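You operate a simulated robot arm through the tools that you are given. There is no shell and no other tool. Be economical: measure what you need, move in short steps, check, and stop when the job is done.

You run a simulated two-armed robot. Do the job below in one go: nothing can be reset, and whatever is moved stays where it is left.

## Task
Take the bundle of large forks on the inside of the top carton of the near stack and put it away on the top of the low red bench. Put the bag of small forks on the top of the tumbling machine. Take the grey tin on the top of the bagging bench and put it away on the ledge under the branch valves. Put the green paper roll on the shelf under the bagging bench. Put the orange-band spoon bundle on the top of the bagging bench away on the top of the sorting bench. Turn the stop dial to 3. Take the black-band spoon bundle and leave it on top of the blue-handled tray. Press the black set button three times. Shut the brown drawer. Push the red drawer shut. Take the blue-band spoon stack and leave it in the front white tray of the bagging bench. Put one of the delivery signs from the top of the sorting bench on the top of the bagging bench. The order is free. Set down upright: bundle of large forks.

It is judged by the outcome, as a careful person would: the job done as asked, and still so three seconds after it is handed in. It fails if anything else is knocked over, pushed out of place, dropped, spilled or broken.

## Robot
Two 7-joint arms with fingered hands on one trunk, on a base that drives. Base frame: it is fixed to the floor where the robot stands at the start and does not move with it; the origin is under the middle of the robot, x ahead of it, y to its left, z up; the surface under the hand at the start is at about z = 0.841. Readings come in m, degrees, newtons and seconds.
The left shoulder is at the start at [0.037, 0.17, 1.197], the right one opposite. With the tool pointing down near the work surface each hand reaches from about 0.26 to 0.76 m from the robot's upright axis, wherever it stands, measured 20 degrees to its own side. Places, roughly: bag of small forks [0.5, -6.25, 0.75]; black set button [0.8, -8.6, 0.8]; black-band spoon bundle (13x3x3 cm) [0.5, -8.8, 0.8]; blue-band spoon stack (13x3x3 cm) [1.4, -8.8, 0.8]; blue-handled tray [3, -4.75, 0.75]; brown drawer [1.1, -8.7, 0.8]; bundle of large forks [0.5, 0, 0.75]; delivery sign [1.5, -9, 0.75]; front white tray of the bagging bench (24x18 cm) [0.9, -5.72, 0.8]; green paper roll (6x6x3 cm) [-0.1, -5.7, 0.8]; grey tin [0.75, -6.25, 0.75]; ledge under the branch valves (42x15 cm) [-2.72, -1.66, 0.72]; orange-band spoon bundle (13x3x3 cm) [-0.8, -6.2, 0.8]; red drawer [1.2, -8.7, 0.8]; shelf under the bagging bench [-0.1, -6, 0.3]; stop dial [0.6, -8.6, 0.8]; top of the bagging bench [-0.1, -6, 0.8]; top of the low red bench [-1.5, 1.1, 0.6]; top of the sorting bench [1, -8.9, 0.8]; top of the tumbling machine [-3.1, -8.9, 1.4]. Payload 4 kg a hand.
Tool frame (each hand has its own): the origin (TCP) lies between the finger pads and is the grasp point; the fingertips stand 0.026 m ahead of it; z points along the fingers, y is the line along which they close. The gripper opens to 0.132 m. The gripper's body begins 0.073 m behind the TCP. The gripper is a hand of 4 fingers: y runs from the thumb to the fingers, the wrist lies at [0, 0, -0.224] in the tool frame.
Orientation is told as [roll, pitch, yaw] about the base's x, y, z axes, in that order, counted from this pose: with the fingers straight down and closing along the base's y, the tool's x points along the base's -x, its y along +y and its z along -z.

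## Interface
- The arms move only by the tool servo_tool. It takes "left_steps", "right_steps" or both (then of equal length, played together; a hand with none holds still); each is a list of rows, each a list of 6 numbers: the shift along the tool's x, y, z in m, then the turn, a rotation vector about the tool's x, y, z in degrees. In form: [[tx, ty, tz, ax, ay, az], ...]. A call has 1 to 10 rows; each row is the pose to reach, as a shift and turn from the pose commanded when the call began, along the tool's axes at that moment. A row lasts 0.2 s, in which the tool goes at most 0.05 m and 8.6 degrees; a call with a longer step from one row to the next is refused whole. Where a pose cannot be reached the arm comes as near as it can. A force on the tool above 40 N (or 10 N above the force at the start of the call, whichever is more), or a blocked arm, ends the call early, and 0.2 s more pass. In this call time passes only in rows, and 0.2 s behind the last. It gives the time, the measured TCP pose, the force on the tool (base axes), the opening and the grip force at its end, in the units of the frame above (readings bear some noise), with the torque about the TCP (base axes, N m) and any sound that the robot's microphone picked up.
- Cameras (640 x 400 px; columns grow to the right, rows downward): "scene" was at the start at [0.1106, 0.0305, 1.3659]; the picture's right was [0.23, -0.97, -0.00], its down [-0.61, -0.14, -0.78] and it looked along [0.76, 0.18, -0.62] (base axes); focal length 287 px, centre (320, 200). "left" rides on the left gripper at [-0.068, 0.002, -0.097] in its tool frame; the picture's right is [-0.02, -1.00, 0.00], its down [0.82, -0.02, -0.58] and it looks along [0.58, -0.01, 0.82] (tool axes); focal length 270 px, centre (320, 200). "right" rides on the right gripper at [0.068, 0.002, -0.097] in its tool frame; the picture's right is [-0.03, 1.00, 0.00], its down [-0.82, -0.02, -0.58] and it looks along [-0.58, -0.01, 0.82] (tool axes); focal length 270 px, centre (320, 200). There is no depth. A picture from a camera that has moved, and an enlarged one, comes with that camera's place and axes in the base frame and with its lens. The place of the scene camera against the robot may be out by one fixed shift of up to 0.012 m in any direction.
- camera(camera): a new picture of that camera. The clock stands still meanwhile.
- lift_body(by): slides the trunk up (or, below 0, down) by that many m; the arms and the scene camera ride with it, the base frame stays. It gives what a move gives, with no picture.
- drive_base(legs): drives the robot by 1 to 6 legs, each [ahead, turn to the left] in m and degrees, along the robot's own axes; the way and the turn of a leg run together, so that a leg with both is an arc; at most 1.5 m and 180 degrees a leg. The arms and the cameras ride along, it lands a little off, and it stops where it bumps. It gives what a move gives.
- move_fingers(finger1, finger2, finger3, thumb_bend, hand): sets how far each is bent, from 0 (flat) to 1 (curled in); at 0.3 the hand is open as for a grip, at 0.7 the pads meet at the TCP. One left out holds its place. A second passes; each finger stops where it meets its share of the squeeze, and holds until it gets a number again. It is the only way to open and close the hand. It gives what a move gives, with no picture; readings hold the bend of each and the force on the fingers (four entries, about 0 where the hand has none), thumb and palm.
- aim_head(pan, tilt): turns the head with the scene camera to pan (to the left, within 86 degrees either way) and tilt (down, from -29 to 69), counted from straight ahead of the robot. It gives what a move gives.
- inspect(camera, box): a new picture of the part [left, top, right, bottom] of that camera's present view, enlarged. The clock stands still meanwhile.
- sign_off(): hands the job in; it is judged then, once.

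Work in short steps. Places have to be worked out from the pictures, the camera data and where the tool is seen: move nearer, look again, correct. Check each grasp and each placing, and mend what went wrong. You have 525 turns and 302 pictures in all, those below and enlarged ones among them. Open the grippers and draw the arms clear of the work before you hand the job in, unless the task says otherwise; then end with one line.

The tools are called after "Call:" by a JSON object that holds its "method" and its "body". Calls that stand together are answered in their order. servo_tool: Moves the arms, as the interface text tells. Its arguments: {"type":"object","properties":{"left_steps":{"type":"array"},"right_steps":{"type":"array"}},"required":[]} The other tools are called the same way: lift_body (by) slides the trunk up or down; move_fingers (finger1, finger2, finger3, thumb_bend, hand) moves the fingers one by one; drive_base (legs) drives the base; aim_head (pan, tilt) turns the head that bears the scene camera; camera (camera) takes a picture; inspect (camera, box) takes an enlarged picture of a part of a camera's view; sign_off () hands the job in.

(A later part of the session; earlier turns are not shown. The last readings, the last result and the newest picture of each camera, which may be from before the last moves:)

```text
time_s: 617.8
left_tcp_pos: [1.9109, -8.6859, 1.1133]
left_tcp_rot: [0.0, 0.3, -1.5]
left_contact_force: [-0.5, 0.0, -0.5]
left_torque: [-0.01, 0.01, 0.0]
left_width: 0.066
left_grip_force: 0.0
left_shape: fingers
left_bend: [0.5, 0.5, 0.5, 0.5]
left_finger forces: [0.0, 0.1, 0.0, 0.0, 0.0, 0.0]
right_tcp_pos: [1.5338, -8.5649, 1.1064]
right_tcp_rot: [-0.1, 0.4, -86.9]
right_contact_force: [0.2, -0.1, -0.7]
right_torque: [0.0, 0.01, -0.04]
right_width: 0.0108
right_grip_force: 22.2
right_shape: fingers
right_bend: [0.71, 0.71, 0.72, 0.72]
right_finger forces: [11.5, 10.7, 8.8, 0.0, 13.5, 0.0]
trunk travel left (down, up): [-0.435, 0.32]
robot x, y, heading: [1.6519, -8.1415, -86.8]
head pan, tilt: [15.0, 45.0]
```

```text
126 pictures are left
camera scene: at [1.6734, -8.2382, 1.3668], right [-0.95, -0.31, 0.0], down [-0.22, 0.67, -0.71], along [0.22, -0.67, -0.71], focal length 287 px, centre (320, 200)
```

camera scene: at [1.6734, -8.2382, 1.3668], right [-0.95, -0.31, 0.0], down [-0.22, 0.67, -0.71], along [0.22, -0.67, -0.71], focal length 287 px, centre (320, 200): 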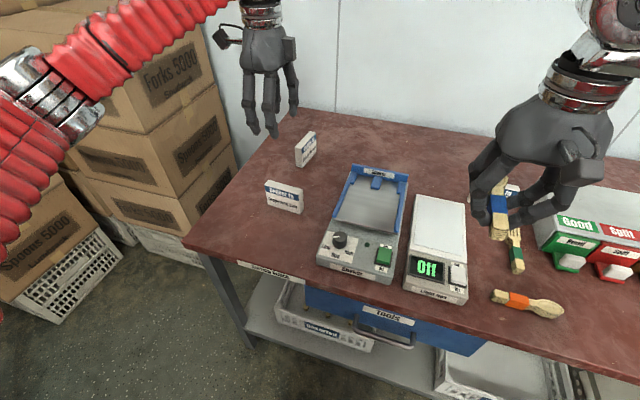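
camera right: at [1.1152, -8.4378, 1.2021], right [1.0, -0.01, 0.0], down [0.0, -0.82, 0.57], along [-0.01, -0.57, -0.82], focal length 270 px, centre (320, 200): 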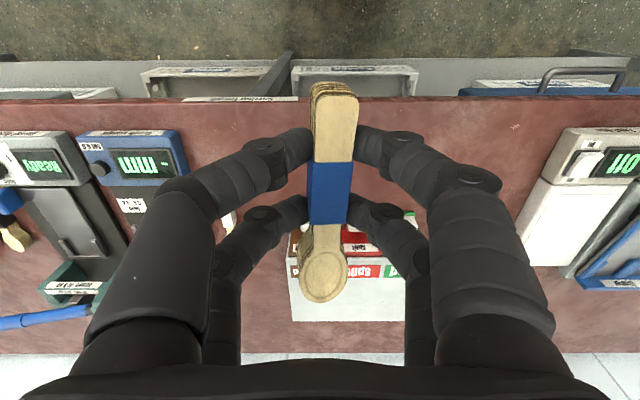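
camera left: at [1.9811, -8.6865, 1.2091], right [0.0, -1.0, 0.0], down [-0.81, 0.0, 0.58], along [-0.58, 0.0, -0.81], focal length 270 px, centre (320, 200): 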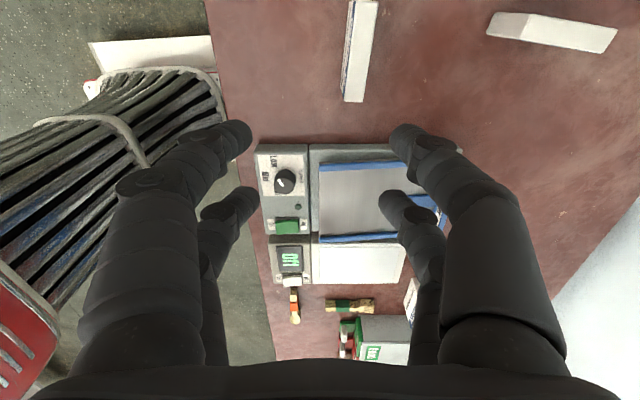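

The front-left sign is at [1.935, -8.734], 10 cm long along x, ~2.5 cm thick. I align (7°) and descend over it.

Call:
{"method": "servo_tool", "body": {"left_steps": [[-0.012, -0.024, 0.02, 0, 0, 4], [-0.025, -0.048, 0.05, 0, 0, 7], [-0.025, -0.048, 0.09, 0, 0, 7], [-0.025, -0.048, 0.13, 0, 0, 7], [-0.025, -0.048, 0.16, 0, 0, 7]]}}

Call:
{"method": "camera", "body": {"camera": "left"}}

```text
time_s: 619.0
left_tcp_pos: [1.9315, -8.7395, 0.9474]
left_tcp_rot: [-0.3, 0.2, -8.5]
left_contact_force: [0.2, 0.4, 1.1]
left_torque: [-0.01, -0.01, 0.0]
left_width: 0.0657
left_grip_force: 0.1
left_shape: fingers
left_bend: [0.5, 0.5, 0.5, 0.5]
left_finger forces: [0.0, 0.0, 0.1, 0.0, 0.0, 0.0]
right_tcp_pos: [1.536, -8.5641, 1.1067]
right_tcp_rot: [-0.1, 0.4, -87.0]
right_contact_force: [-0.2, -0.1, 0.4]
right_torque: [0.0, 0.01, 0.01]
right_width: 0.0109
right_grip_force: 22.3
right_shape: fingers
right_bend: [0.71, 0.71, 0.72, 0.72]
right_finger forces: [11.6, 10.6, 8.9, 0.0, 13.4, 0.0]
trunk travel left (down, up): [-0.435, 0.32]
robot x, y, heading: [1.6505, -8.1391, -86.9]
head pan, tilt: [15.0, 45.0]
```

```text
125 pictures are left
camera left: at [2.0006, -8.7468, 1.0442], right [-0.12, -0.99, 0.0], down [-0.81, 0.1, 0.58], along [-0.58, 0.07, -0.81], focal length 270 px, centre (320, 200)
```

left: 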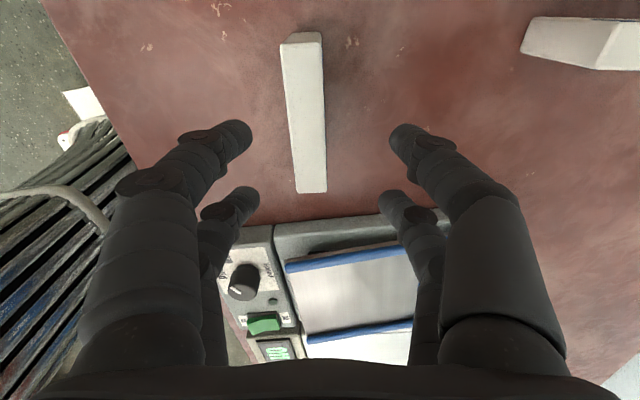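

Call:
{"method": "servo_tool", "body": {"left_steps": [[-0.011, 0.011, 0.03, 0, 0, -3], [-0.011, 0.011, 0.065, 0, 0, -3], [-0.011, 0.011, 0.09, 0, 0, -3]]}}

Call:
{"method": "camera", "body": {"camera": "left"}}

```text
time_s: 619.8
left_tcp_pos: [1.9445, -8.729, 0.8598]
left_tcp_rot: [-0.2, 0.3, -5.5]
left_contact_force: [-0.4, 0.5, 0.4]
left_torque: [-0.02, -0.01, 0.01]
left_width: 0.066
left_grip_force: 0.0
left_shape: fingers
left_bend: [0.5, 0.5, 0.5, 0.5]
left_finger forces: [0.0, 0.1, 0.0, 0.1, 0.0, 0.1]
right_tcp_pos: [1.5345, -8.5641, 1.1064]
right_tcp_rot: [-0.1, 0.4, -86.9]
right_contact_force: [-0.1, 0.3, -0.8]
right_torque: [-0.01, 0.03, 0.01]
right_width: 0.011
right_grip_force: 22.3
right_shape: fingers
right_bend: [0.71, 0.71, 0.72, 0.72]
right_finger forces: [11.5, 10.7, 8.9, 0.1, 13.3, 0.0]
trunk travel left (down, up): [-0.435, 0.32]
robot x, y, heading: [1.654, -8.1381, -86.8]
head pan, tilt: [15.0, 45.0]
```

```text
124 pictures are left
camera left: at [2.0143, -8.7327, 0.9568], right [-0.07, -1.0, 0.0], down [-0.81, 0.06, 0.58], along [-0.58, 0.04, -0.81], focal length 270 px, centre (320, 200)
```

left: 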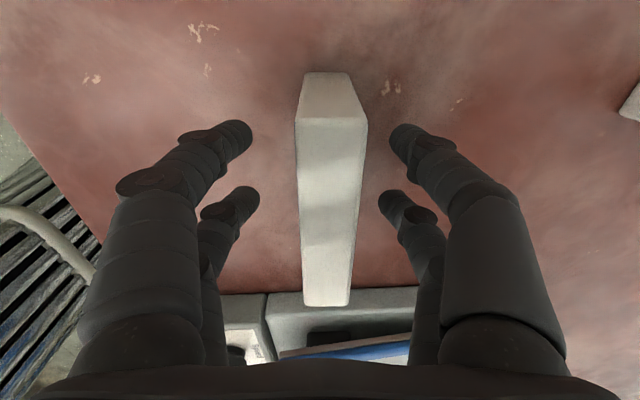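

Centred on the sign; I close the hand.

Call:
{"method": "move_fingers", "body": {"hand": "left", "finger1": 0.75, "finger2": 0.75, "finger3": 0.75, "thumb_bend": 0.75}}

Call:
{"method": "servo_tool", "body": {"left_steps": [[0, 0, -0.03, 0, 0, 0], [0, 0, -0.07, 0, 0, 0], [0, 0, -0.11, 0, 0, 0], [0, 0, -0.15, 0, 0, 0], [0, 0, -0.19, 0, 0, 0], [0.02, 0.03, -0.22, 0, 0, 0], [0.03, 0.06, -0.25, 0, 0, 0], [0.04, 0.1, -0.25, 0, 0, 0]]}}

Call:
{"method": "camera", "body": {"camera": "scene"}}

```text
time_s: 620.8
left_tcp_pos: [1.9453, -8.7287, 0.8611]
left_tcp_rot: [-0.1, 0.3, -5.5]
left_contact_force: [-0.5, 0.4, -0.1]
left_torque: [-0.03, -0.01, 0.04]
left_width: 0.0195
left_grip_force: 19.1
left_shape: fingers
left_bend: [0.64, 0.65, 0.69, 0.68]
left_finger forces: [9.8, 9.2, 8.2, 0.0, 10.8, 0.1]
right_tcp_pos: [1.5354, -8.5646, 1.1061]
right_tcp_rot: [0.0, 0.4, -86.9]
right_contact_force: [0.2, 0.9, -0.3]
right_torque: [-0.01, 0.04, -0.01]
right_width: 0.0109
right_grip_force: 23.1
right_shape: fingers
right_bend: [0.71, 0.71, 0.72, 0.72]
right_finger forces: [11.5, 10.7, 8.8, 0.1, 13.4, 0.0]
trunk travel left (down, up): [-0.435, 0.32]
robot x, y, heading: [1.6534, -8.1394, -86.6]
head pan, tilt: [15.0, 45.0]
```

```text
time_s: 622.6
left_tcp_pos: [1.9171, -8.6241, 1.1142]
left_tcp_rot: [-0.1, 0.4, -5.4]
left_contact_force: [0.1, 0.4, -1.8]
left_torque: [0.0, 0.0, 0.04]
left_width: 0.0192
left_grip_force: 18.6
left_shape: fingers
left_bend: [0.64, 0.65, 0.69, 0.68]
left_finger forces: [9.6, 9.2, 8.0, 0.0, 10.9, 0.0]
right_tcp_pos: [1.536, -8.5642, 1.1072]
right_tcp_rot: [-0.1, 0.3, -87.0]
right_contact_force: [-0.2, 0.6, -0.5]
right_torque: [0.0, 0.03, 0.05]
right_width: 0.0107
right_grip_force: 22.4
right_shape: fingers
right_bend: [0.71, 0.71, 0.72, 0.72]
right_finger forces: [11.4, 10.7, 8.8, 0.1, 13.4, 0.0]
trunk travel left (down, up): [-0.435, 0.32]
robot x, y, heading: [1.6551, -8.1406, -87.1]
head pan, tilt: [15.0, 45.0]
```

```text
123 pictures are left
camera scene: at [1.6737, -8.2368, 1.3669], right [-0.95, -0.31, 0.0], down [-0.22, 0.67, -0.71], along [0.22, -0.67, -0.71], focal length 287 px, centre (320, 200)
```

scene: 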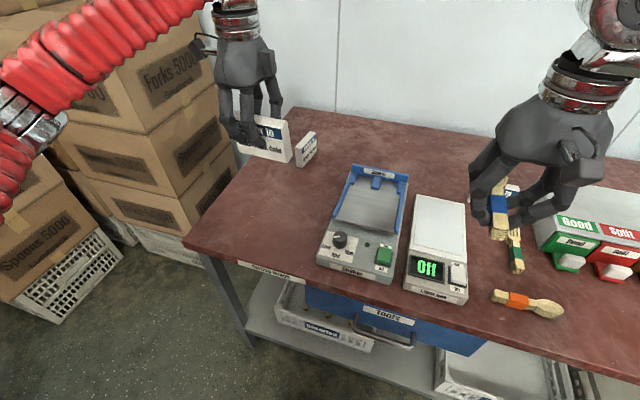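

Sign held. Now to the bagging bench: back off and turn around to face north.

Call:
{"method": "drive_base", "body": {"legs": [[-0.85, 0], [0, -42]]}}

Call:
{"method": "drive_base", "body": {"legs": [[0, -42]]}}

Call:
{"method": "drive_base", "body": {"legs": [[0.75, 0], [0, -42]]}}

Call:
{"method": "drive_base", "body": {"legs": [[0, -42]]}}

Call:
{"method": "aim_head", "body": {"pan": 0, "tilt": 40}}

Call:
{"method": "camera", "body": {"camera": "scene"}}

```text
time_s: 629.3
left_tcp_pos: [1.4934, -7.8293, 1.1138]
left_tcp_rot: [-0.2, 0.3, -46.6]
left_contact_force: [-0.2, -0.4, -0.4]
left_torque: [0.0, -0.01, 0.03]
left_width: 0.0192
left_grip_force: 18.1
left_shape: fingers
left_bend: [0.64, 0.65, 0.69, 0.68]
left_finger forces: [9.7, 9.0, 7.9, 0.0, 10.6, 0.0]
right_tcp_pos: [1.2474, -7.5311, 1.1056]
right_tcp_rot: [-0.2, 0.4, -128.0]
right_contact_force: [0.1, -0.3, 0.1]
right_torque: [-0.03, 0.01, -0.02]
right_width: 0.0106
right_grip_force: 22.1
right_shape: fingers
right_bend: [0.71, 0.71, 0.72, 0.72]
right_finger forces: [11.6, 10.7, 8.8, 0.1, 13.4, 0.0]
trunk travel left (down, up): [-0.435, 0.32]
robot x, y, heading: [1.6436, -7.3141, -127.7]
head pan, tilt: [15.0, 45.0]
```

```text
time_s: 631.9
left_tcp_pos: [1.1821, -7.5921, 1.1126]
left_tcp_rot: [-0.2, 0.2, -89.0]
left_contact_force: [1.0, 0.1, -0.8]
left_torque: [-0.01, -0.01, -0.01]
left_width: 0.0191
left_grip_force: 17.8
left_shape: fingers
left_bend: [0.64, 0.66, 0.7, 0.68]
left_finger forces: [9.3, 8.5, 7.4, 0.0, 10.5, 0.0]
right_tcp_pos: [1.1984, -7.2076, 1.1066]
right_tcp_rot: [-0.2, 0.4, -170.4]
right_contact_force: [0.2, -0.9, -0.9]
right_torque: [0.0, 0.01, 0.02]
right_width: 0.0107
right_grip_force: 21.9
right_shape: fingers
right_bend: [0.71, 0.71, 0.72, 0.73]
right_finger forces: [11.6, 10.6, 8.9, 0.0, 13.2, 0.0]
trunk travel left (down, up): [-0.435, 0.32]
robot x, y, heading: [1.6494, -7.3644, -170.1]
head pan, tilt: [15.0, 45.0]
```

```text
time_s: 638.3
left_tcp_pos: [0.397, -7.371, 1.1156]
left_tcp_rot: [-0.2, 0.4, -130.2]
left_contact_force: [0.4, -0.5, -1.2]
left_torque: [-0.04, -0.01, -0.03]
left_width: 0.0189
left_grip_force: 17.6
left_shape: fingers
left_bend: [0.64, 0.66, 0.7, 0.68]
left_finger forces: [9.1, 8.4, 7.2, 0.1, 10.3, 0.0]
right_tcp_pos: [0.6625, -7.0917, 1.1074]
right_tcp_rot: [-0.1, 0.4, 148.3]
right_contact_force: [-0.8, 0.4, -0.4]
right_torque: [0.0, -0.02, -0.02]
right_width: 0.0105
right_grip_force: 21.8
right_shape: fingers
right_bend: [0.71, 0.71, 0.72, 0.73]
right_finger forces: [11.6, 10.4, 8.8, 0.0, 13.4, 0.0]
trunk travel left (down, up): [-0.435, 0.32]
robot x, y, heading: [0.8761, -7.5421, 148.6]
head pan, tilt: [15.0, 45.0]
```

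```text
time_s: 640.9
left_tcp_pos: [0.6362, -7.0854, 1.1148]
left_tcp_rot: [-0.2, 0.3, -172.7]
left_contact_force: [0.1, 0.2, -0.5]
left_torque: [-0.01, -0.01, 0.01]
left_width: 0.0188
left_grip_force: 17.0
left_shape: fingers
left_bend: [0.64, 0.66, 0.7, 0.68]
left_finger forces: [8.8, 8.3, 7.0, 0.0, 10.2, 0.0]
right_tcp_pos: [1.021, -7.0619, 1.1071]
right_tcp_rot: [-0.1, 0.4, 106.0]
right_contact_force: [0.1, 1.1, -0.6]
right_torque: [-0.01, 0.02, 0.01]
right_width: 0.0105
right_grip_force: 22.3
right_shape: fingers
right_bend: [0.71, 0.71, 0.72, 0.73]
right_finger forces: [11.4, 10.4, 8.5, 0.0, 13.1, 0.0]
trunk travel left (down, up): [-0.435, 0.32]
robot x, y, heading: [0.833, -7.5499, 106.7]
head pan, tilt: [15.0, 45.0]
```

```text
time_s: 641.7
left_tcp_pos: [0.6324, -7.0882, 1.1157]
left_tcp_rot: [-0.2, 0.5, -172.5]
left_contact_force: [-0.9, 0.6, -0.5]
left_torque: [0.0, -0.04, 0.03]
left_width: 0.0185
left_grip_force: 18.0
left_shape: fingers
left_bend: [0.64, 0.66, 0.7, 0.68]
left_finger forces: [9.1, 8.8, 7.0, 0.0, 10.6, 0.1]
right_tcp_pos: [1.0192, -7.0627, 1.1095]
right_tcp_rot: [-0.2, 0.5, 106.1]
right_contact_force: [-1.0, -0.5, 0.2]
right_torque: [0.03, -0.04, 0.01]
right_width: 0.0108
right_grip_force: 21.6
right_shape: fingers
right_bend: [0.71, 0.71, 0.72, 0.73]
right_finger forces: [11.5, 10.5, 8.7, 0.1, 13.3, 0.0]
trunk travel left (down, up): [-0.435, 0.32]
robot x, y, heading: [0.8367, -7.5502, 106.5]
head pan, tilt: [0.0, 40.0]
```

```text
122 pictures are left
camera scene: at [0.7919, -7.4272, 1.3741], right [0.96, 0.28, 0.0], down [0.18, -0.62, -0.77], along [-0.22, 0.73, -0.64], focal length 287 px, centre (320, 200)
```

scene: 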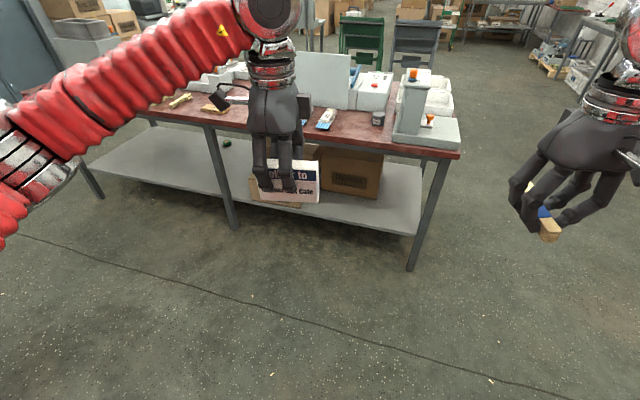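

I square up to the bench and drive in; the sign goes on the free spot left by the fork bag, [0.59, -6.25].

Call:
{"method": "drive_base", "body": {"legs": [[0, -16], [0.72, 0]]}}

Call:
{"method": "camera", "body": {"camera": "scene"}}

Call:
{"method": "camera", "body": {"camera": "left"}}

```text
time_s: 646.6
left_tcp_pos: [0.7607, -6.3352, 1.1147]
left_tcp_rot: [0.0, 0.2, 171.7]
left_contact_force: [-0.8, 0.3, -0.3]
left_torque: [-0.02, 0.03, 0.0]
left_width: 0.0185
left_grip_force: 17.5
left_shape: fingers
left_bend: [0.64, 0.66, 0.7, 0.68]
left_finger forces: [9.1, 8.6, 7.2, 0.1, 10.4, 0.0]
right_tcp_pos: [1.1371, -6.4154, 1.1082]
right_tcp_rot: [0.0, 0.5, 90.3]
right_contact_force: [0.0, 0.9, 0.4]
right_torque: [-0.04, -0.02, -0.01]
right_width: 0.0106
right_grip_force: 21.8
right_shape: fingers
right_bend: [0.71, 0.71, 0.72, 0.73]
right_finger forces: [11.5, 10.4, 8.7, 0.0, 13.3, 0.1]
trunk travel left (down, up): [-0.435, 0.32]
robot x, y, heading: [0.8285, -6.8342, 90.4]
head pan, tilt: [0.0, 40.0]
```

```text
121 pictures are left
camera scene: at [0.8203, -6.707, 1.374], right [1.0, 0.01, 0.0], down [0.01, -0.64, -0.76], along [-0.01, 0.76, -0.64], focal length 287 px, centre (320, 200)
```

scene: 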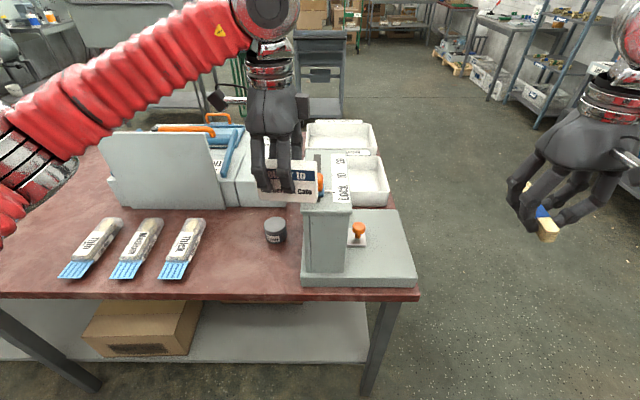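

```text
120 pictures are left
camera left: at [0.6917, -6.3282, 1.2115], right [0.12, 0.99, 0.0], down [0.81, -0.1, 0.58], along [0.58, -0.07, -0.81], focal length 270 px, centre (320, 200)
```

left: 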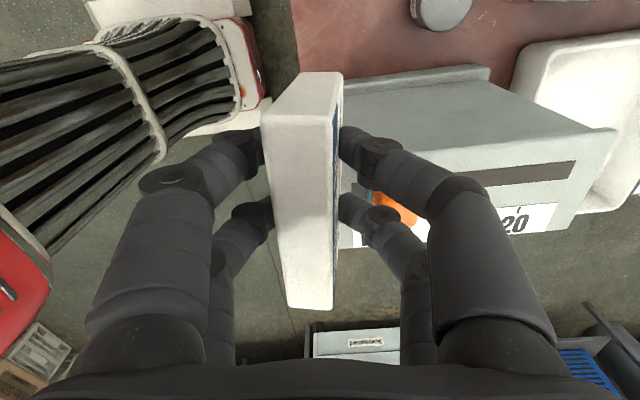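

I move the sign left over the gap between the "Thick" bag and the tin, centred at x≈0.572.

Call:
{"method": "servo_tool", "body": {"left_steps": [[-0.04, 0, 0, 0, 0, 0], [-0.08, -0.01, 0, 0, 0, 0], [-0.12, -0.02, 0, 0, 0, 0], [-0.16, -0.035, 0, 0, 0, 0], [-0.196, -0.05, 0, 0, 0, -4], [-0.196, -0.055, 0.04, 0, 0, -8], [-0.196, -0.055, 0.08, 0, 0, -8], [-0.196, -0.055, 0.12, 0, 0, -8], [-0.196, -0.055, 0.16, 0, 0, -8], [-0.196, -0.055, 0.2, 0, 0, -8]]}}

Call:
{"method": "camera", "body": {"camera": "scene"}}

```text
time_s: 648.9
left_tcp_pos: [0.5766, -6.2528, 0.9145]
left_tcp_rot: [-0.1, 0.3, 179.6]
left_contact_force: [0.8, 0.0, 0.4]
left_torque: [0.0, 0.01, 0.0]
left_width: 0.0183
left_grip_force: 16.3
left_shape: fingers
left_bend: [0.64, 0.66, 0.7, 0.68]
left_finger forces: [8.7, 8.2, 6.8, 0.0, 10.1, 0.1]
right_tcp_pos: [1.1379, -6.4163, 1.1091]
right_tcp_rot: [-0.1, 0.5, 90.2]
right_contact_force: [-0.1, -0.2, -0.6]
right_torque: [0.0, 0.0, -0.01]
right_width: 0.0107
right_grip_force: 21.8
right_shape: fingers
right_bend: [0.71, 0.71, 0.72, 0.73]
right_finger forces: [11.6, 10.5, 8.7, 0.0, 13.2, 0.0]
trunk travel left (down, up): [-0.435, 0.32]
robot x, y, heading: [0.8281, -6.8344, 90.4]
head pan, tilt: [0.0, 40.0]
```

```text
119 pictures are left
camera scene: at [0.8201, -6.7074, 1.374], right [1.0, 0.01, 0.0], down [0.01, -0.64, -0.77], along [-0.01, 0.77, -0.64], focal length 287 px, centre (320, 200)
```

scene: 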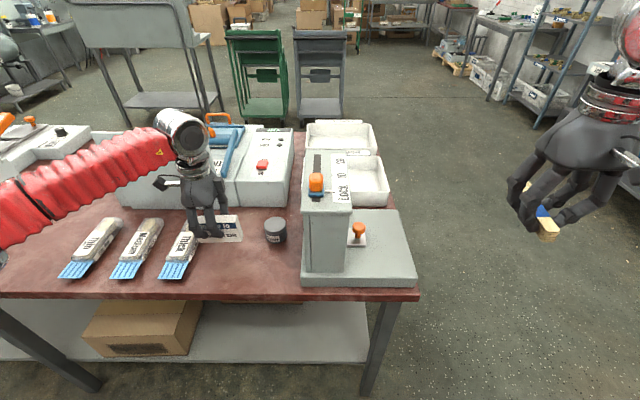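

Call:
{"method": "servo_tool", "body": {"left_steps": [[0.012, 0.005, 0.01, 0, 0, 0], [0.012, 0.008, 0.025, 0, 0, 0], [0.012, 0.008, 0.038, 0, 0, 0], [0.012, 0.008, 0.046, 0, 0, 0]]}}

Call:
{"method": "inspect", "body": {"camera": "scene", "box": [140, 150, 320, 290]}}

```text
time_s: 649.9
left_tcp_pos: [0.5881, -6.2635, 0.8695]
left_tcp_rot: [-0.1, 0.4, 179.6]
left_contact_force: [0.6, -0.2, -0.6]
left_torque: [0.02, -0.04, -0.01]
left_width: 0.0186
left_grip_force: 17.1
left_shape: fingers
left_bend: [0.64, 0.66, 0.7, 0.68]
left_finger forces: [8.7, 8.3, 6.8, 0.0, 10.0, 0.1]
right_tcp_pos: [1.1369, -6.4173, 1.109]
right_tcp_rot: [-0.2, 0.5, 90.2]
right_contact_force: [-0.4, -0.1, -0.5]
right_torque: [0.01, -0.01, -0.01]
right_width: 0.0105
right_grip_force: 21.6
right_shape: fingers
right_bend: [0.71, 0.71, 0.72, 0.73]
right_finger forces: [11.6, 10.5, 8.7, 0.0, 13.3, 0.0]
trunk travel left (down, up): [-0.435, 0.32]
robot x, y, heading: [0.826, -6.8363, 90.6]
head pan, tilt: [0.0, 40.0]
```

```text
2.86 times, centred on (230, 220) of scene
camera zoom: at [0.8202, -6.7081, 1.3741], right [1.0, 0.01, 0.0], down [0.01, -0.64, -0.77], along [-0.01, 0.77, -0.64], focal length 819 px, centre (577, 143)
```

zoom: 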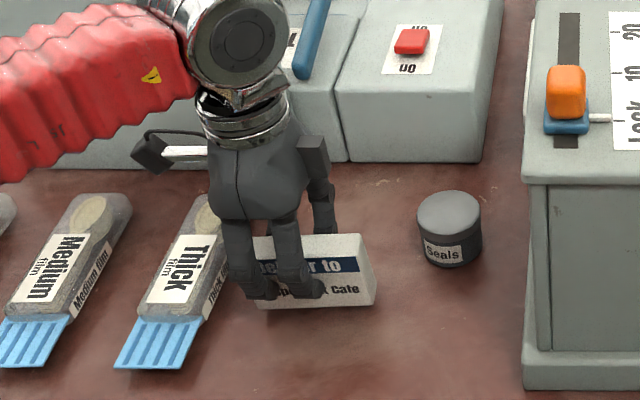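

Good position; lower to contact.

Call:
{"method": "servo_tool", "body": {"left_steps": [[0, 0, 0.004, 0, 0, 0], [0, 0, 0.008, 0, 0, 0], [0, 0, 0.011, 0, 0, 0]]}}

```text
time_s: 650.6
left_tcp_pos: [0.5871, -6.2623, 0.8584]
left_tcp_rot: [-0.4, 0.4, 179.7]
left_contact_force: [0.4, 0.1, 6.7]
left_torque: [-0.04, 0.02, -0.01]
left_width: 0.0182
left_grip_force: 18.4
left_shape: fingers
left_bend: [0.65, 0.66, 0.7, 0.68]
left_finger forces: [9.5, 8.5, 7.2, 0.0, 11.6, 0.1]
right_tcp_pos: [1.138, -6.4183, 1.1087]
right_tcp_rot: [-0.1, 0.4, 90.1]
right_contact_force: [-0.8, 0.1, 0.2]
right_torque: [0.02, 0.0, 0.0]
right_width: 0.0107
right_grip_force: 22.1
right_shape: fingers
right_bend: [0.71, 0.71, 0.72, 0.73]
right_finger forces: [11.6, 10.5, 8.8, 0.0, 13.3, 0.0]
trunk travel left (down, up): [-0.435, 0.32]
robot x, y, heading: [0.8249, -6.8381, 90.7]
head pan, tilt: [0.0, 40.0]
```

Touching. I open the hand and lift.

Call:
{"method": "move_fingers", "body": {"hand": "left", "finger1": 0.5, "finger2": 0.5, "finger3": 0.5, "thumb_bend": 0.5}}

Call:
{"method": "servo_tool", "body": {"left_steps": [[0, 0, -0.03, 0, 0, 0], [0, 0, -0.07, 0, 0, 0], [0, 0, -0.115, 0, 0, 0], [0, 0, -0.16, 0, 0, 0], [0, 0.03, -0.2, 0, 0, 0], [0, 0.07, -0.22, 0, 0, 0]]}}

Call:
{"method": "camera", "body": {"camera": "scene"}}

```text
time_s: 651.6
left_tcp_pos: [0.5874, -6.2615, 0.8576]
left_tcp_rot: [-0.1, 0.3, 179.7]
left_contact_force: [-0.3, 0.0, 0.1]
left_torque: [0.01, -0.03, -0.01]
left_width: 0.0652
left_grip_force: 0.0
left_shape: fingers
left_bend: [0.5, 0.5, 0.5, 0.5]
left_finger forces: [0.0, 0.0, 0.1, 0.0, 0.0, 0.0]
right_tcp_pos: [1.1375, -6.4174, 1.1092]
right_tcp_rot: [-0.1, 0.3, 90.2]
right_contact_force: [-1.2, 0.2, -0.8]
right_torque: [0.0, -0.02, 0.0]
right_width: 0.011
right_grip_force: 21.9
right_shape: fingers
right_bend: [0.71, 0.71, 0.72, 0.73]
right_finger forces: [11.6, 10.5, 8.8, 0.0, 13.3, 0.0]
trunk travel left (down, up): [-0.435, 0.32]
robot x, y, heading: [0.8269, -6.8371, 90.6]
head pan, tilt: [0.0, 40.0]
```

```text
time_s: 653.0
left_tcp_pos: [0.5851, -6.3326, 1.0773]
left_tcp_rot: [-0.3, 0.3, 179.7]
left_contact_force: [0.5, -0.6, -0.9]
left_torque: [-0.01, -0.01, 0.05]
left_width: 0.0654
left_grip_force: 0.1
left_shape: fingers
left_bend: [0.5, 0.5, 0.5, 0.5]
left_finger forces: [0.0, 0.1, 0.0, 0.0, 0.0, 0.0]
right_tcp_pos: [1.1368, -6.418, 1.1089]
right_tcp_rot: [-0.2, 0.4, 90.1]
right_contact_force: [0.1, -0.2, -0.6]
right_torque: [0.02, 0.02, -0.02]
right_width: 0.0109
right_grip_force: 22.0
right_shape: fingers
right_bend: [0.71, 0.71, 0.72, 0.73]
right_finger forces: [11.6, 10.5, 8.7, 0.1, 13.3, 0.0]
trunk travel left (down, up): [-0.435, 0.32]
robot x, y, heading: [0.8273, -6.8332, 90.5]
head pan, tilt: [0.0, 40.0]
```

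```text
117 pictures are left
camera scene: at [0.8202, -6.7087, 1.3742], right [1.0, 0.01, 0.0], down [0.01, -0.64, -0.77], along [-0.01, 0.77, -0.64], focal length 287 px, centre (320, 200)
```

scene: 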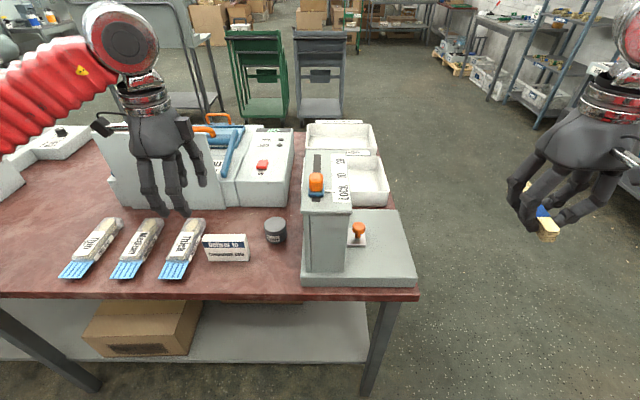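

The sign stands well. The tin is right here and the left hand is free, so I take it now: hover and look.

Call:
{"method": "move_fingers", "body": {"hand": "left", "finger1": 0.42, "finger2": 0.42, "finger3": 0.42, "thumb_bend": 0.42}}

Call:
{"method": "servo_tool", "body": {"left_steps": [[0.03, -0.03, 0, 0, 0, 0], [0.06, -0.07, 0, 0, 0, 0], [0.09, -0.11, 0, 0, 0, 0], [0.11, -0.15, 0, 0, 0, 0]]}}

Call:
{"method": "camera", "body": {"camera": "left"}}

```text
time_s: 654.0
left_tcp_pos: [0.5862, -6.3306, 1.0771]
left_tcp_rot: [-0.2, 0.4, 179.7]
left_contact_force: [0.4, 0.5, 1.0]
left_torque: [0.01, -0.01, 0.0]
left_width: 0.0922
left_grip_force: 0.0
left_shape: fingers
left_bend: [0.42, 0.42, 0.42, 0.42]
left_finger forces: [0.0, 0.0, 0.1, 0.0, 0.0, 0.0]
right_tcp_pos: [1.1381, -6.4161, 1.1091]
right_tcp_rot: [-0.1, 0.4, 90.2]
right_contact_force: [0.2, -0.1, -0.6]
right_torque: [-0.02, 0.02, -0.01]
right_width: 0.0108
right_grip_force: 22.4
right_shape: fingers
right_bend: [0.71, 0.71, 0.72, 0.73]
right_finger forces: [11.5, 10.5, 8.6, 0.0, 13.3, 0.1]
trunk travel left (down, up): [-0.435, 0.32]
robot x, y, heading: [0.8285, -6.8342, 90.8]
head pan, tilt: [0.0, 40.0]
```

```text
time_s: 655.0
left_tcp_pos: [0.6997, -6.1822, 1.0813]
left_tcp_rot: [-0.2, 0.4, 179.6]
left_contact_force: [0.2, -0.4, -0.4]
left_torque: [-0.05, 0.01, -0.01]
left_width: 0.0927
left_grip_force: 0.1
left_shape: fingers
left_bend: [0.42, 0.42, 0.42, 0.42]
left_finger forces: [0.0, 0.1, 0.0, 0.0, 0.0, 0.0]
right_tcp_pos: [1.1382, -6.4142, 1.1081]
right_tcp_rot: [-0.1, 0.4, 90.2]
right_contact_force: [0.5, 0.8, -0.7]
right_torque: [0.02, 0.02, 0.01]
right_width: 0.0107
right_grip_force: 21.9
right_shape: fingers
right_bend: [0.71, 0.71, 0.72, 0.73]
right_finger forces: [11.6, 10.5, 8.8, 0.1, 13.3, 0.0]
trunk travel left (down, up): [-0.435, 0.32]
robot x, y, heading: [0.83, -6.835, 90.8]
head pan, tilt: [0.0, 40.0]
```

```text
116 pictures are left
camera left: at [0.6307, -6.1837, 1.1777], right [-0.02, 1.0, 0.0], down [0.81, 0.01, 0.58], along [0.58, 0.01, -0.81], focal length 270 px, centre (320, 200)
```

left: 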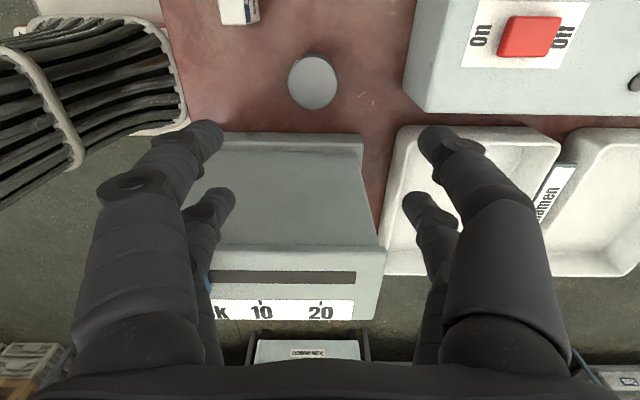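

Tin at [0.70, -6.19]. The lock machine stands just east of it, so I keep 5 mm to the west and descend with care.

Call:
{"method": "servo_tool", "body": {"left_steps": [[-0.004, 0.008, 0.04, 0, 0, 0], [-0.004, 0.008, 0.08, 0, 0, 0], [-0.004, 0.008, 0.12, 0, 0, 0], [-0.004, 0.008, 0.15, 0, 0, 0], [-0.004, 0.008, 0.17, 0, 0, 0]]}}

Call:
{"method": "camera", "body": {"camera": "left"}}

Call:
{"method": "camera", "body": {"camera": "scene"}}

```text
time_s: 656.2
left_tcp_pos: [0.695, -6.1903, 0.9113]
left_tcp_rot: [-0.1, 0.3, 179.7]
left_contact_force: [0.0, 0.4, 0.4]
left_torque: [-0.01, 0.01, 0.02]
left_width: 0.0925
left_grip_force: 0.1
left_shape: fingers
left_bend: [0.42, 0.42, 0.42, 0.42]
left_finger forces: [0.0, 0.0, 0.1, 0.0, 0.0, 0.0]
right_tcp_pos: [1.1376, -6.4168, 1.1091]
right_tcp_rot: [-0.1, 0.4, 90.1]
right_contact_force: [-0.1, 0.8, -0.1]
right_torque: [-0.01, 0.02, 0.0]
right_width: 0.0108
right_grip_force: 21.6
right_shape: fingers
right_bend: [0.71, 0.71, 0.72, 0.73]
right_finger forces: [11.5, 10.4, 8.7, 0.0, 13.3, 0.0]
trunk travel left (down, up): [-0.435, 0.32]
robot x, y, heading: [0.8274, -6.8372, 90.6]
head pan, tilt: [0.0, 40.0]
```

```text
115 pictures are left
camera left: at [0.6263, -6.1913, 1.0067], right [-0.02, 1.0, 0.0], down [0.81, 0.01, 0.58], along [0.58, 0.01, -0.81], focal length 270 px, centre (320, 200)
```

left: 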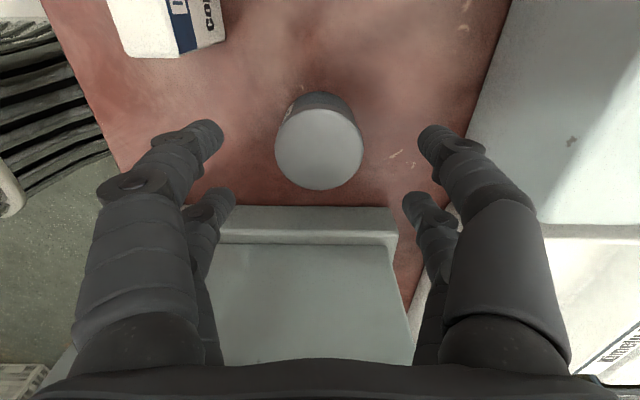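

```text
114 pictures are left
camera scene: at [0.8204, -6.7077, 1.3741], right [1.0, 0.01, 0.0], down [0.01, -0.64, -0.77], along [-0.01, 0.77, -0.64], focal length 287 px, centre (320, 200)
```

scene: 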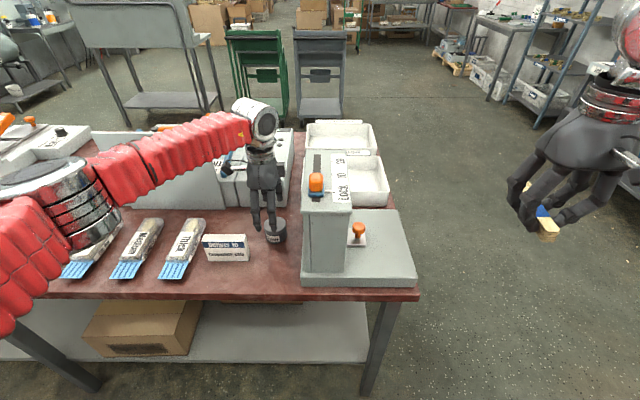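

Clear all round; tin top z≈0.84. I go down 7.5 cm and close.

Call:
{"method": "servo_tool", "body": {"left_steps": [[0.006, 0, 0.03, 0, 0, 0], [0.006, 0, 0.06, 0, 0, 0], [0.006, 0, 0.073, 0, 0, 0]]}}

Call:
{"method": "move_fingers", "body": {"hand": "left", "finger1": 0.68, "finger2": 0.68, "finger3": 0.68, "thumb_bend": 0.68}}

Call:
{"method": "camera", "body": {"camera": "left"}}

```text
time_s: 657.0
left_tcp_pos: [0.7003, -6.1914, 0.8339]
left_tcp_rot: [-0.1, 0.3, 179.6]
left_contact_force: [0.2, -0.2, 0.1]
left_torque: [0.01, -0.01, 0.01]
left_width: 0.0929
left_grip_force: 0.0
left_shape: fingers
left_bend: [0.42, 0.42, 0.42, 0.42]
left_finger forces: [0.0, 0.0, 0.0, 0.0, 0.1, 0.1]
right_tcp_pos: [1.1375, -6.4167, 1.1091]
right_tcp_rot: [-0.1, 0.3, 90.1]
right_contact_force: [0.4, 1.3, -1.2]
right_torque: [0.01, 0.0, 0.03]
right_width: 0.0109
right_grip_force: 22.5
right_shape: fingers
right_bend: [0.71, 0.71, 0.72, 0.73]
right_finger forces: [11.6, 10.5, 8.8, 0.1, 13.3, 0.0]
trunk travel left (down, up): [-0.435, 0.32]
robot x, y, heading: [0.8278, -6.8354, 90.5]
head pan, tilt: [0.0, 40.0]
```

```text
time_s: 658.0
left_tcp_pos: [0.6992, -6.1915, 0.8355]
left_tcp_rot: [-0.1, 0.2, 179.6]
left_contact_force: [-0.7, 0.2, -0.1]
left_torque: [-0.03, 0.0, 0.02]
left_width: 0.0348
left_grip_force: 15.7
left_shape: fingers
left_bend: [0.59, 0.56, 0.58, 0.63]
left_finger forces: [6.2, 9.5, 7.3, 0.1, 7.7, 0.0]
right_tcp_pos: [1.1385, -6.4166, 1.1083]
right_tcp_rot: [-0.1, 0.5, 90.2]
right_contact_force: [-0.1, 0.1, -0.2]
right_torque: [0.02, 0.0, 0.03]
right_width: 0.0107
right_grip_force: 22.9
right_shape: fingers
right_bend: [0.71, 0.71, 0.72, 0.73]
right_finger forces: [11.6, 10.5, 8.7, 0.0, 13.3, 0.0]
trunk travel left (down, up): [-0.435, 0.32]
robot x, y, heading: [0.8299, -6.8349, 90.7]
head pan, tilt: [0.0, 40.0]
```

```text
113 pictures are left
camera left: at [0.6307, -6.1936, 0.9317], right [-0.02, 1.0, 0.0], down [0.81, 0.01, 0.58], along [0.58, 0.01, -0.81], focal length 270 px, centre (320, 200)
```

left: 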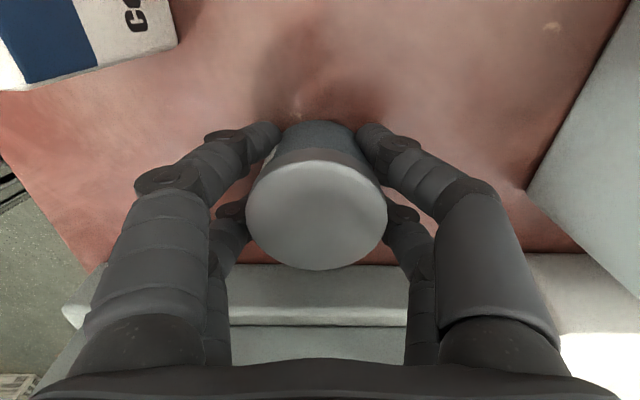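

Tin gripped. I firm up the grip and lift straight up, then draw back.

Call:
{"method": "move_fingers", "body": {"hand": "left", "finger1": 0.75, "finger2": 0.75, "finger3": 0.75, "thumb_bend": 0.75}}

Call:
{"method": "servo_tool", "body": {"left_steps": [[0, 0, -0.03, 0, 0, 0], [0, 0, -0.07, 0, 0, 0], [-0.005, 0, -0.11, 0, 0, 0], [-0.01, 0, -0.15, 0, 0, 0], [-0.01, 0, -0.19, 0, 0, 0], [-0.01, 0, -0.23, 0, 0, 0], [-0.01, 0, -0.27, 0, 0, 0], [-0.01, 0.04, -0.28, 0, 0, 0], [-0.01, 0.08, -0.28, 0, 0, 0], [-0.01, 0.12, -0.28, 0, 0, 0]]}}

Call:
{"method": "camera", "body": {"camera": "scene"}}

```text
time_s: 659.0
left_tcp_pos: [0.7009, -6.1918, 0.8353]
left_tcp_rot: [-0.2, 0.4, 179.8]
left_contact_force: [0.6, 0.1, 0.6]
left_torque: [-0.02, 0.01, -0.02]
left_width: 0.0332
left_grip_force: 20.8
left_shape: fingers
left_bend: [0.57, 0.54, 0.62, 0.67]
left_finger forces: [9.8, 11.4, 8.6, 0.1, 11.9, 0.0]
right_tcp_pos: [1.138, -6.4169, 1.1086]
right_tcp_rot: [0.0, 0.4, 90.1]
right_contact_force: [-0.2, -0.3, -1.1]
right_torque: [-0.01, 0.01, 0.0]
right_width: 0.0108
right_grip_force: 21.7
right_shape: fingers
right_bend: [0.71, 0.71, 0.72, 0.73]
right_finger forces: [11.6, 10.5, 8.7, 0.1, 13.3, 0.1]
trunk travel left (down, up): [-0.435, 0.32]
robot x, y, heading: [0.8276, -6.835, 90.6]
head pan, tilt: [0.0, 40.0]
```

```text
time_s: 661.2
left_tcp_pos: [0.6865, -6.314, 1.1151]
left_tcp_rot: [-0.2, 0.4, 179.7]
left_contact_force: [-0.7, 0.0, -0.1]
left_torque: [0.01, 0.01, 0.0]
left_width: 0.0326
left_grip_force: 20.8
left_shape: fingers
left_bend: [0.57, 0.54, 0.62, 0.67]
left_finger forces: [9.9, 11.6, 8.4, 0.0, 12.0, 0.1]
right_tcp_pos: [1.1385, -6.4179, 1.1088]
right_tcp_rot: [-0.1, 0.5, 90.2]
right_contact_force: [1.1, -0.7, -0.1]
right_torque: [0.0, -0.03, 0.01]
right_width: 0.0108
right_grip_force: 22.0
right_shape: fingers
right_bend: [0.71, 0.71, 0.72, 0.73]
right_finger forces: [11.6, 10.4, 8.8, 0.0, 13.3, 0.0]
trunk travel left (down, up): [-0.435, 0.32]
robot x, y, heading: [0.8266, -6.834, 90.9]
head pan, tilt: [0.0, 40.0]
```

```text
112 pictures are left
camera scene: at [0.8199, -6.709, 1.3742], right [1.0, 0.01, 0.0], down [0.01, -0.64, -0.77], along [-0.01, 0.77, -0.64], focal length 287 px, centre (320, 200)
```

scene: 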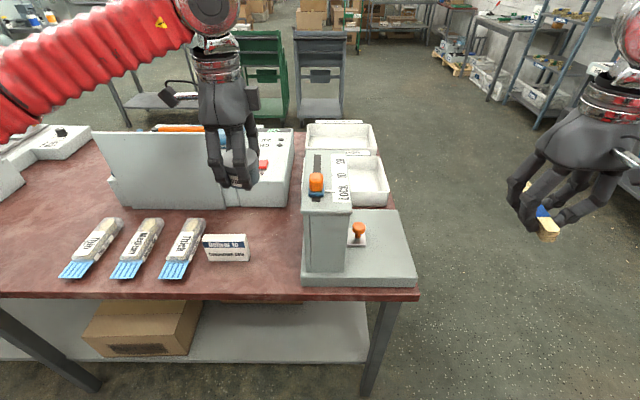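

The front (north) white tray is at ≈[0.89, -5.67]. I drive round the east end of the bench.

Call:
{"method": "drive_base", "body": {"legs": [[-0.4, 0], [0, -42]]}}

Call:
{"method": "drive_base", "body": {"legs": [[0, -40], [0.95, 0], [0, 40]]}}

Call:
{"method": "drive_base", "body": {"legs": [[0, 42], [1.25, 0]]}}

Call:
{"method": "drive_base", "body": {"legs": [[0, 42]]}}

Call:
{"method": "drive_base", "body": {"legs": [[0, 42]]}}

Call:
{"method": "camera", "body": {"camera": "scene"}}

```text
time_s: 666.2
left_tcp_pos: [1.0837, -6.7707, 1.1169]
left_tcp_rot: [-0.2, 0.1, 137.3]
left_contact_force: [0.8, -0.1, -1.0]
left_torque: [0.09, 0.05, -0.01]
left_width: 0.0324
left_grip_force: 20.3
left_shape: fingers
left_bend: [0.57, 0.53, 0.62, 0.67]
left_finger forces: [9.8, 11.5, 8.4, 0.1, 11.8, 0.0]
right_tcp_pos: [1.3458, -7.154, 1.1083]
right_tcp_rot: [0.0, 0.4, 47.7]
right_contact_force: [0.6, 0.0, -1.6]
right_torque: [0.06, 0.05, 0.01]
right_width: 0.0109
right_grip_force: 21.9
right_shape: fingers
right_bend: [0.71, 0.71, 0.72, 0.73]
right_finger forces: [11.5, 10.5, 8.7, 0.0, 13.3, 0.0]
trunk travel left (down, up): [-0.435, 0.32]
robot x, y, heading: [0.8009, -7.2216, 48.1]
head pan, tilt: [0.0, 40.0]
stopped in leg 2: the robot was blocked; the commanded pose is now the measured one
```

```text
time_s: 669.1
left_tcp_pos: [1.3236, -7.0571, 1.1157]
left_tcp_rot: [0.0, 0.1, 97.1]
left_contact_force: [-0.3, -0.5, -0.8]
left_torque: [0.05, 0.02, 0.02]
left_width: 0.0321
left_grip_force: 20.4
left_shape: fingers
left_bend: [0.57, 0.53, 0.63, 0.68]
left_finger forces: [9.6, 11.4, 8.4, 0.0, 11.7, 0.0]
right_tcp_pos: [1.2769, -7.5183, 1.1085]
right_tcp_rot: [0.0, 0.4, 7.7]
right_contact_force: [0.1, -0.6, -0.3]
right_torque: [-0.02, 0.08, 0.02]
right_width: 0.0105
right_grip_force: 21.5
right_shape: fingers
right_bend: [0.71, 0.71, 0.72, 0.73]
right_finger forces: [11.5, 10.5, 8.7, 0.0, 13.3, 0.0]
trunk travel left (down, up): [-0.435, 0.32]
robot x, y, heading: [0.8098, -7.1824, 6.6]
head pan, tilt: [0.0, 40.0]
stopped in leg 2: the robot was blocked; the commanded pose is now the measured one
```

```text
time_s: 672.0
left_tcp_pos: [1.1015, -6.7373, 1.1167]
left_tcp_rot: [-0.2, 0.5, 139.4]
left_contact_force: [-0.4, -0.2, -0.6]
left_torque: [-0.02, -0.04, 0.0]
left_width: 0.0314
left_grip_force: 20.7
left_shape: fingers
left_bend: [0.57, 0.53, 0.63, 0.68]
left_finger forces: [9.8, 11.4, 8.5, 0.1, 11.9, 0.1]
right_tcp_pos: [1.379, -7.1105, 1.1119]
right_tcp_rot: [-0.4, 0.3, 50.0]
right_contact_force: [0.0, 0.0, 0.5]
right_torque: [-0.05, -0.01, 0.01]
right_width: 0.0106
right_grip_force: 22.1
right_shape: fingers
right_bend: [0.71, 0.71, 0.73, 0.73]
right_finger forces: [11.3, 10.9, 8.7, 0.0, 13.4, 0.0]
trunk travel left (down, up): [-0.435, 0.32]
robot x, y, heading: [0.8429, -7.2052, 49.0]
head pan, tilt: [0.0, 40.0]
stopped in leg 2: the robot was blocked; the commanded pose is now the measured one
```

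```text
time_s: 674.6
left_tcp_pos: [0.7187, -6.6866, 1.1174]
left_tcp_rot: [-0.2, 0.3, -177.7]
left_contact_force: [0.2, 0.3, -0.9]
left_torque: [0.01, 0.02, -0.01]
left_width: 0.0313
left_grip_force: 20.2
left_shape: fingers
left_bend: [0.57, 0.53, 0.63, 0.68]
left_finger forces: [9.3, 11.2, 8.0, 0.0, 11.7, 0.1]
right_tcp_pos: [1.1747, -6.772, 1.1124]
right_tcp_rot: [-0.2, 0.3, 92.6]
right_contact_force: [-0.4, -0.9, 0.1]
right_torque: [0.02, 0.01, -0.02]
right_width: 0.0104
right_grip_force: 21.8
right_shape: fingers
right_bend: [0.71, 0.71, 0.73, 0.73]
right_finger forces: [11.3, 10.5, 8.7, 0.0, 13.3, 0.0]
trunk travel left (down, up): [-0.435, 0.32]
robot x, y, heading: [0.8831, -7.2066, 91.5]
head pan, tilt: [0.0, 40.0]
```

```text
time_s: 677.1
left_tcp_pos: [0.4193, -6.923, 1.1174]
left_tcp_rot: [-0.3, 0.3, -136.8]
left_contact_force: [1.1, -0.5, -0.6]
left_torque: [0.0, 0.02, 0.02]
left_width: 0.0307
left_grip_force: 20.3
left_shape: fingers
left_bend: [0.57, 0.53, 0.63, 0.68]
left_finger forces: [9.2, 11.0, 8.1, 0.0, 11.7, 0.1]
right_tcp_pos: [0.8195, -6.6899, 1.1135]
right_tcp_rot: [-0.1, 0.3, 133.7]
right_contact_force: [-0.1, 0.5, -0.8]
right_torque: [-0.01, -0.02, -0.01]
right_width: 0.0104
right_grip_force: 22.0
right_shape: fingers
right_bend: [0.71, 0.71, 0.73, 0.73]
right_finger forces: [11.4, 10.8, 8.8, 0.1, 13.4, 0.1]
trunk travel left (down, up): [-0.435, 0.32]
robot x, y, heading: [0.9198, -7.176, 132.3]
head pan, tilt: [0.0, 40.0]
```

```text
111 pictures are left
camera scene: at [0.831, -7.0807, 1.374], right [0.74, 0.67, 0.0], down [0.43, -0.48, -0.77], along [-0.51, 0.57, -0.64], focal length 287 px, centre (320, 200)
```

scene: 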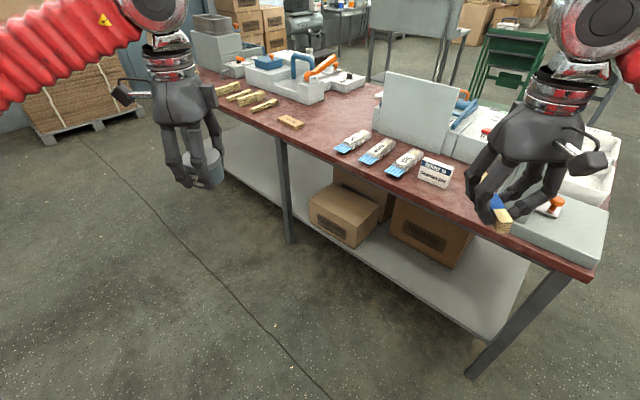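

I'll do turns and drives in separate calls. Turning back east.

Call:
{"method": "drive_base", "body": {"legs": [[0, -44]]}}

Call:
{"method": "drive_base", "body": {"legs": [[0, -44]]}}

Call:
{"method": "drive_base", "body": {"legs": [[0, -30]]}}

Call:
{"method": "drive_base", "body": {"legs": [[0.85, 0]]}}

```text
time_s: 680.1
left_tcp_pos: [0.7463, -6.6499, 1.1211]
left_tcp_rot: [-0.4, 0.1, 178.6]
left_contact_force: [1.0, -0.3, -1.0]
left_torque: [0.01, 0.08, 0.01]
left_width: 0.0302
left_grip_force: 20.5
left_shape: fingers
left_bend: [0.57, 0.53, 0.63, 0.68]
left_finger forces: [9.4, 11.1, 8.5, 0.1, 11.7, 0.0]
right_tcp_pos: [1.196, -6.7635, 1.1117]
right_tcp_rot: [0.1, 0.4, 89.2]
right_contact_force: [0.1, 0.9, -0.9]
right_torque: [-0.01, 0.11, 0.0]
right_width: 0.0106
right_grip_force: 21.8
right_shape: fingers
right_bend: [0.71, 0.71, 0.73, 0.73]
right_finger forces: [11.5, 10.5, 8.7, 0.0, 13.2, 0.0]
trunk travel left (down, up): [-0.435, 0.32]
robot x, y, heading: [0.8678, -7.1793, 88.2]
head pan, tilt: [0.0, 40.0]
stopped in leg 1: the robot was blocked; the commanded pose is now the measured one
```

```text
time_s: 682.8
left_tcp_pos: [1.1402, -6.7056, 1.1219]
left_tcp_rot: [-0.2, 0.0, 135.5]
left_contact_force: [-0.2, -0.6, -0.6]
left_torque: [0.06, 0.05, 0.01]
left_width: 0.0297
left_grip_force: 19.8
left_shape: fingers
left_bend: [0.57, 0.53, 0.63, 0.68]
left_finger forces: [9.1, 11.0, 8.4, 0.0, 11.6, 0.0]
right_tcp_pos: [1.3886, -7.0968, 1.1146]
right_tcp_rot: [0.0, 0.2, 46.0]
right_contact_force: [0.0, -1.1, -0.9]
right_torque: [-0.02, 0.05, -0.02]
right_width: 0.0103
right_grip_force: 22.3
right_shape: fingers
right_bend: [0.71, 0.71, 0.73, 0.73]
right_finger forces: [11.6, 10.5, 8.7, 0.0, 13.1, 0.1]
trunk travel left (down, up): [-0.435, 0.32]
robot x, y, heading: [0.8373, -7.1415, 44.3]
head pan, tilt: [0.0, 40.0]
stopped in leg 1: the robot was blocked; the commanded pose is now the measured one
```

```text
time_s: 684.8
left_tcp_pos: [1.3251, -6.9129, 1.1216]
left_tcp_rot: [-0.2, 0.3, 105.2]
left_contact_force: [0.0, -0.6, -1.0]
left_torque: [0.0, 0.04, 0.03]
left_width: 0.0297
left_grip_force: 19.2
left_shape: fingers
left_bend: [0.57, 0.53, 0.63, 0.68]
left_finger forces: [8.8, 10.8, 8.1, 0.0, 11.3, 0.0]
right_tcp_pos: [1.3419, -7.3773, 1.1151]
right_tcp_rot: [-0.1, 0.2, 15.7]
right_contact_force: [-0.3, -0.4, -0.6]
right_torque: [-0.01, 0.01, -0.02]
right_width: 0.0104
right_grip_force: 22.3
right_shape: fingers
right_bend: [0.71, 0.71, 0.73, 0.73]
right_finger forces: [11.5, 10.4, 8.7, 0.0, 13.2, 0.1]
trunk travel left (down, up): [-0.435, 0.32]
robot x, y, heading: [0.8333, -7.1165, 14.0]
head pan, tilt: [0.0, 40.0]
```

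```text
time_s: 689.5
left_tcp_pos: [2.1627, -6.725, 1.121]
left_tcp_rot: [-0.2, 0.3, 104.0]
left_contact_force: [0.4, -0.6, -0.4]
left_torque: [0.04, 0.04, -0.01]
left_width: 0.0295
left_grip_force: 19.4
left_shape: fingers
left_bend: [0.57, 0.53, 0.63, 0.68]
left_finger forces: [9.1, 11.0, 8.6, 0.1, 11.6, 0.0]
right_tcp_pos: [2.1703, -7.1887, 1.1162]
right_tcp_rot: [0.0, 0.1, 14.6]
right_contact_force: [0.0, 0.3, 0.0]
right_torque: [0.03, 0.02, -0.01]
right_width: 0.0105
right_grip_force: 21.7
right_shape: fingers
right_bend: [0.7, 0.71, 0.73, 0.73]
right_finger forces: [11.5, 10.5, 8.9, 0.0, 13.1, 0.1]
trunk travel left (down, up): [-0.435, 0.32]
robot x, y, heading: [1.6645, -6.9155, 13.2]
head pan, tilt: [0.0, 40.0]
```

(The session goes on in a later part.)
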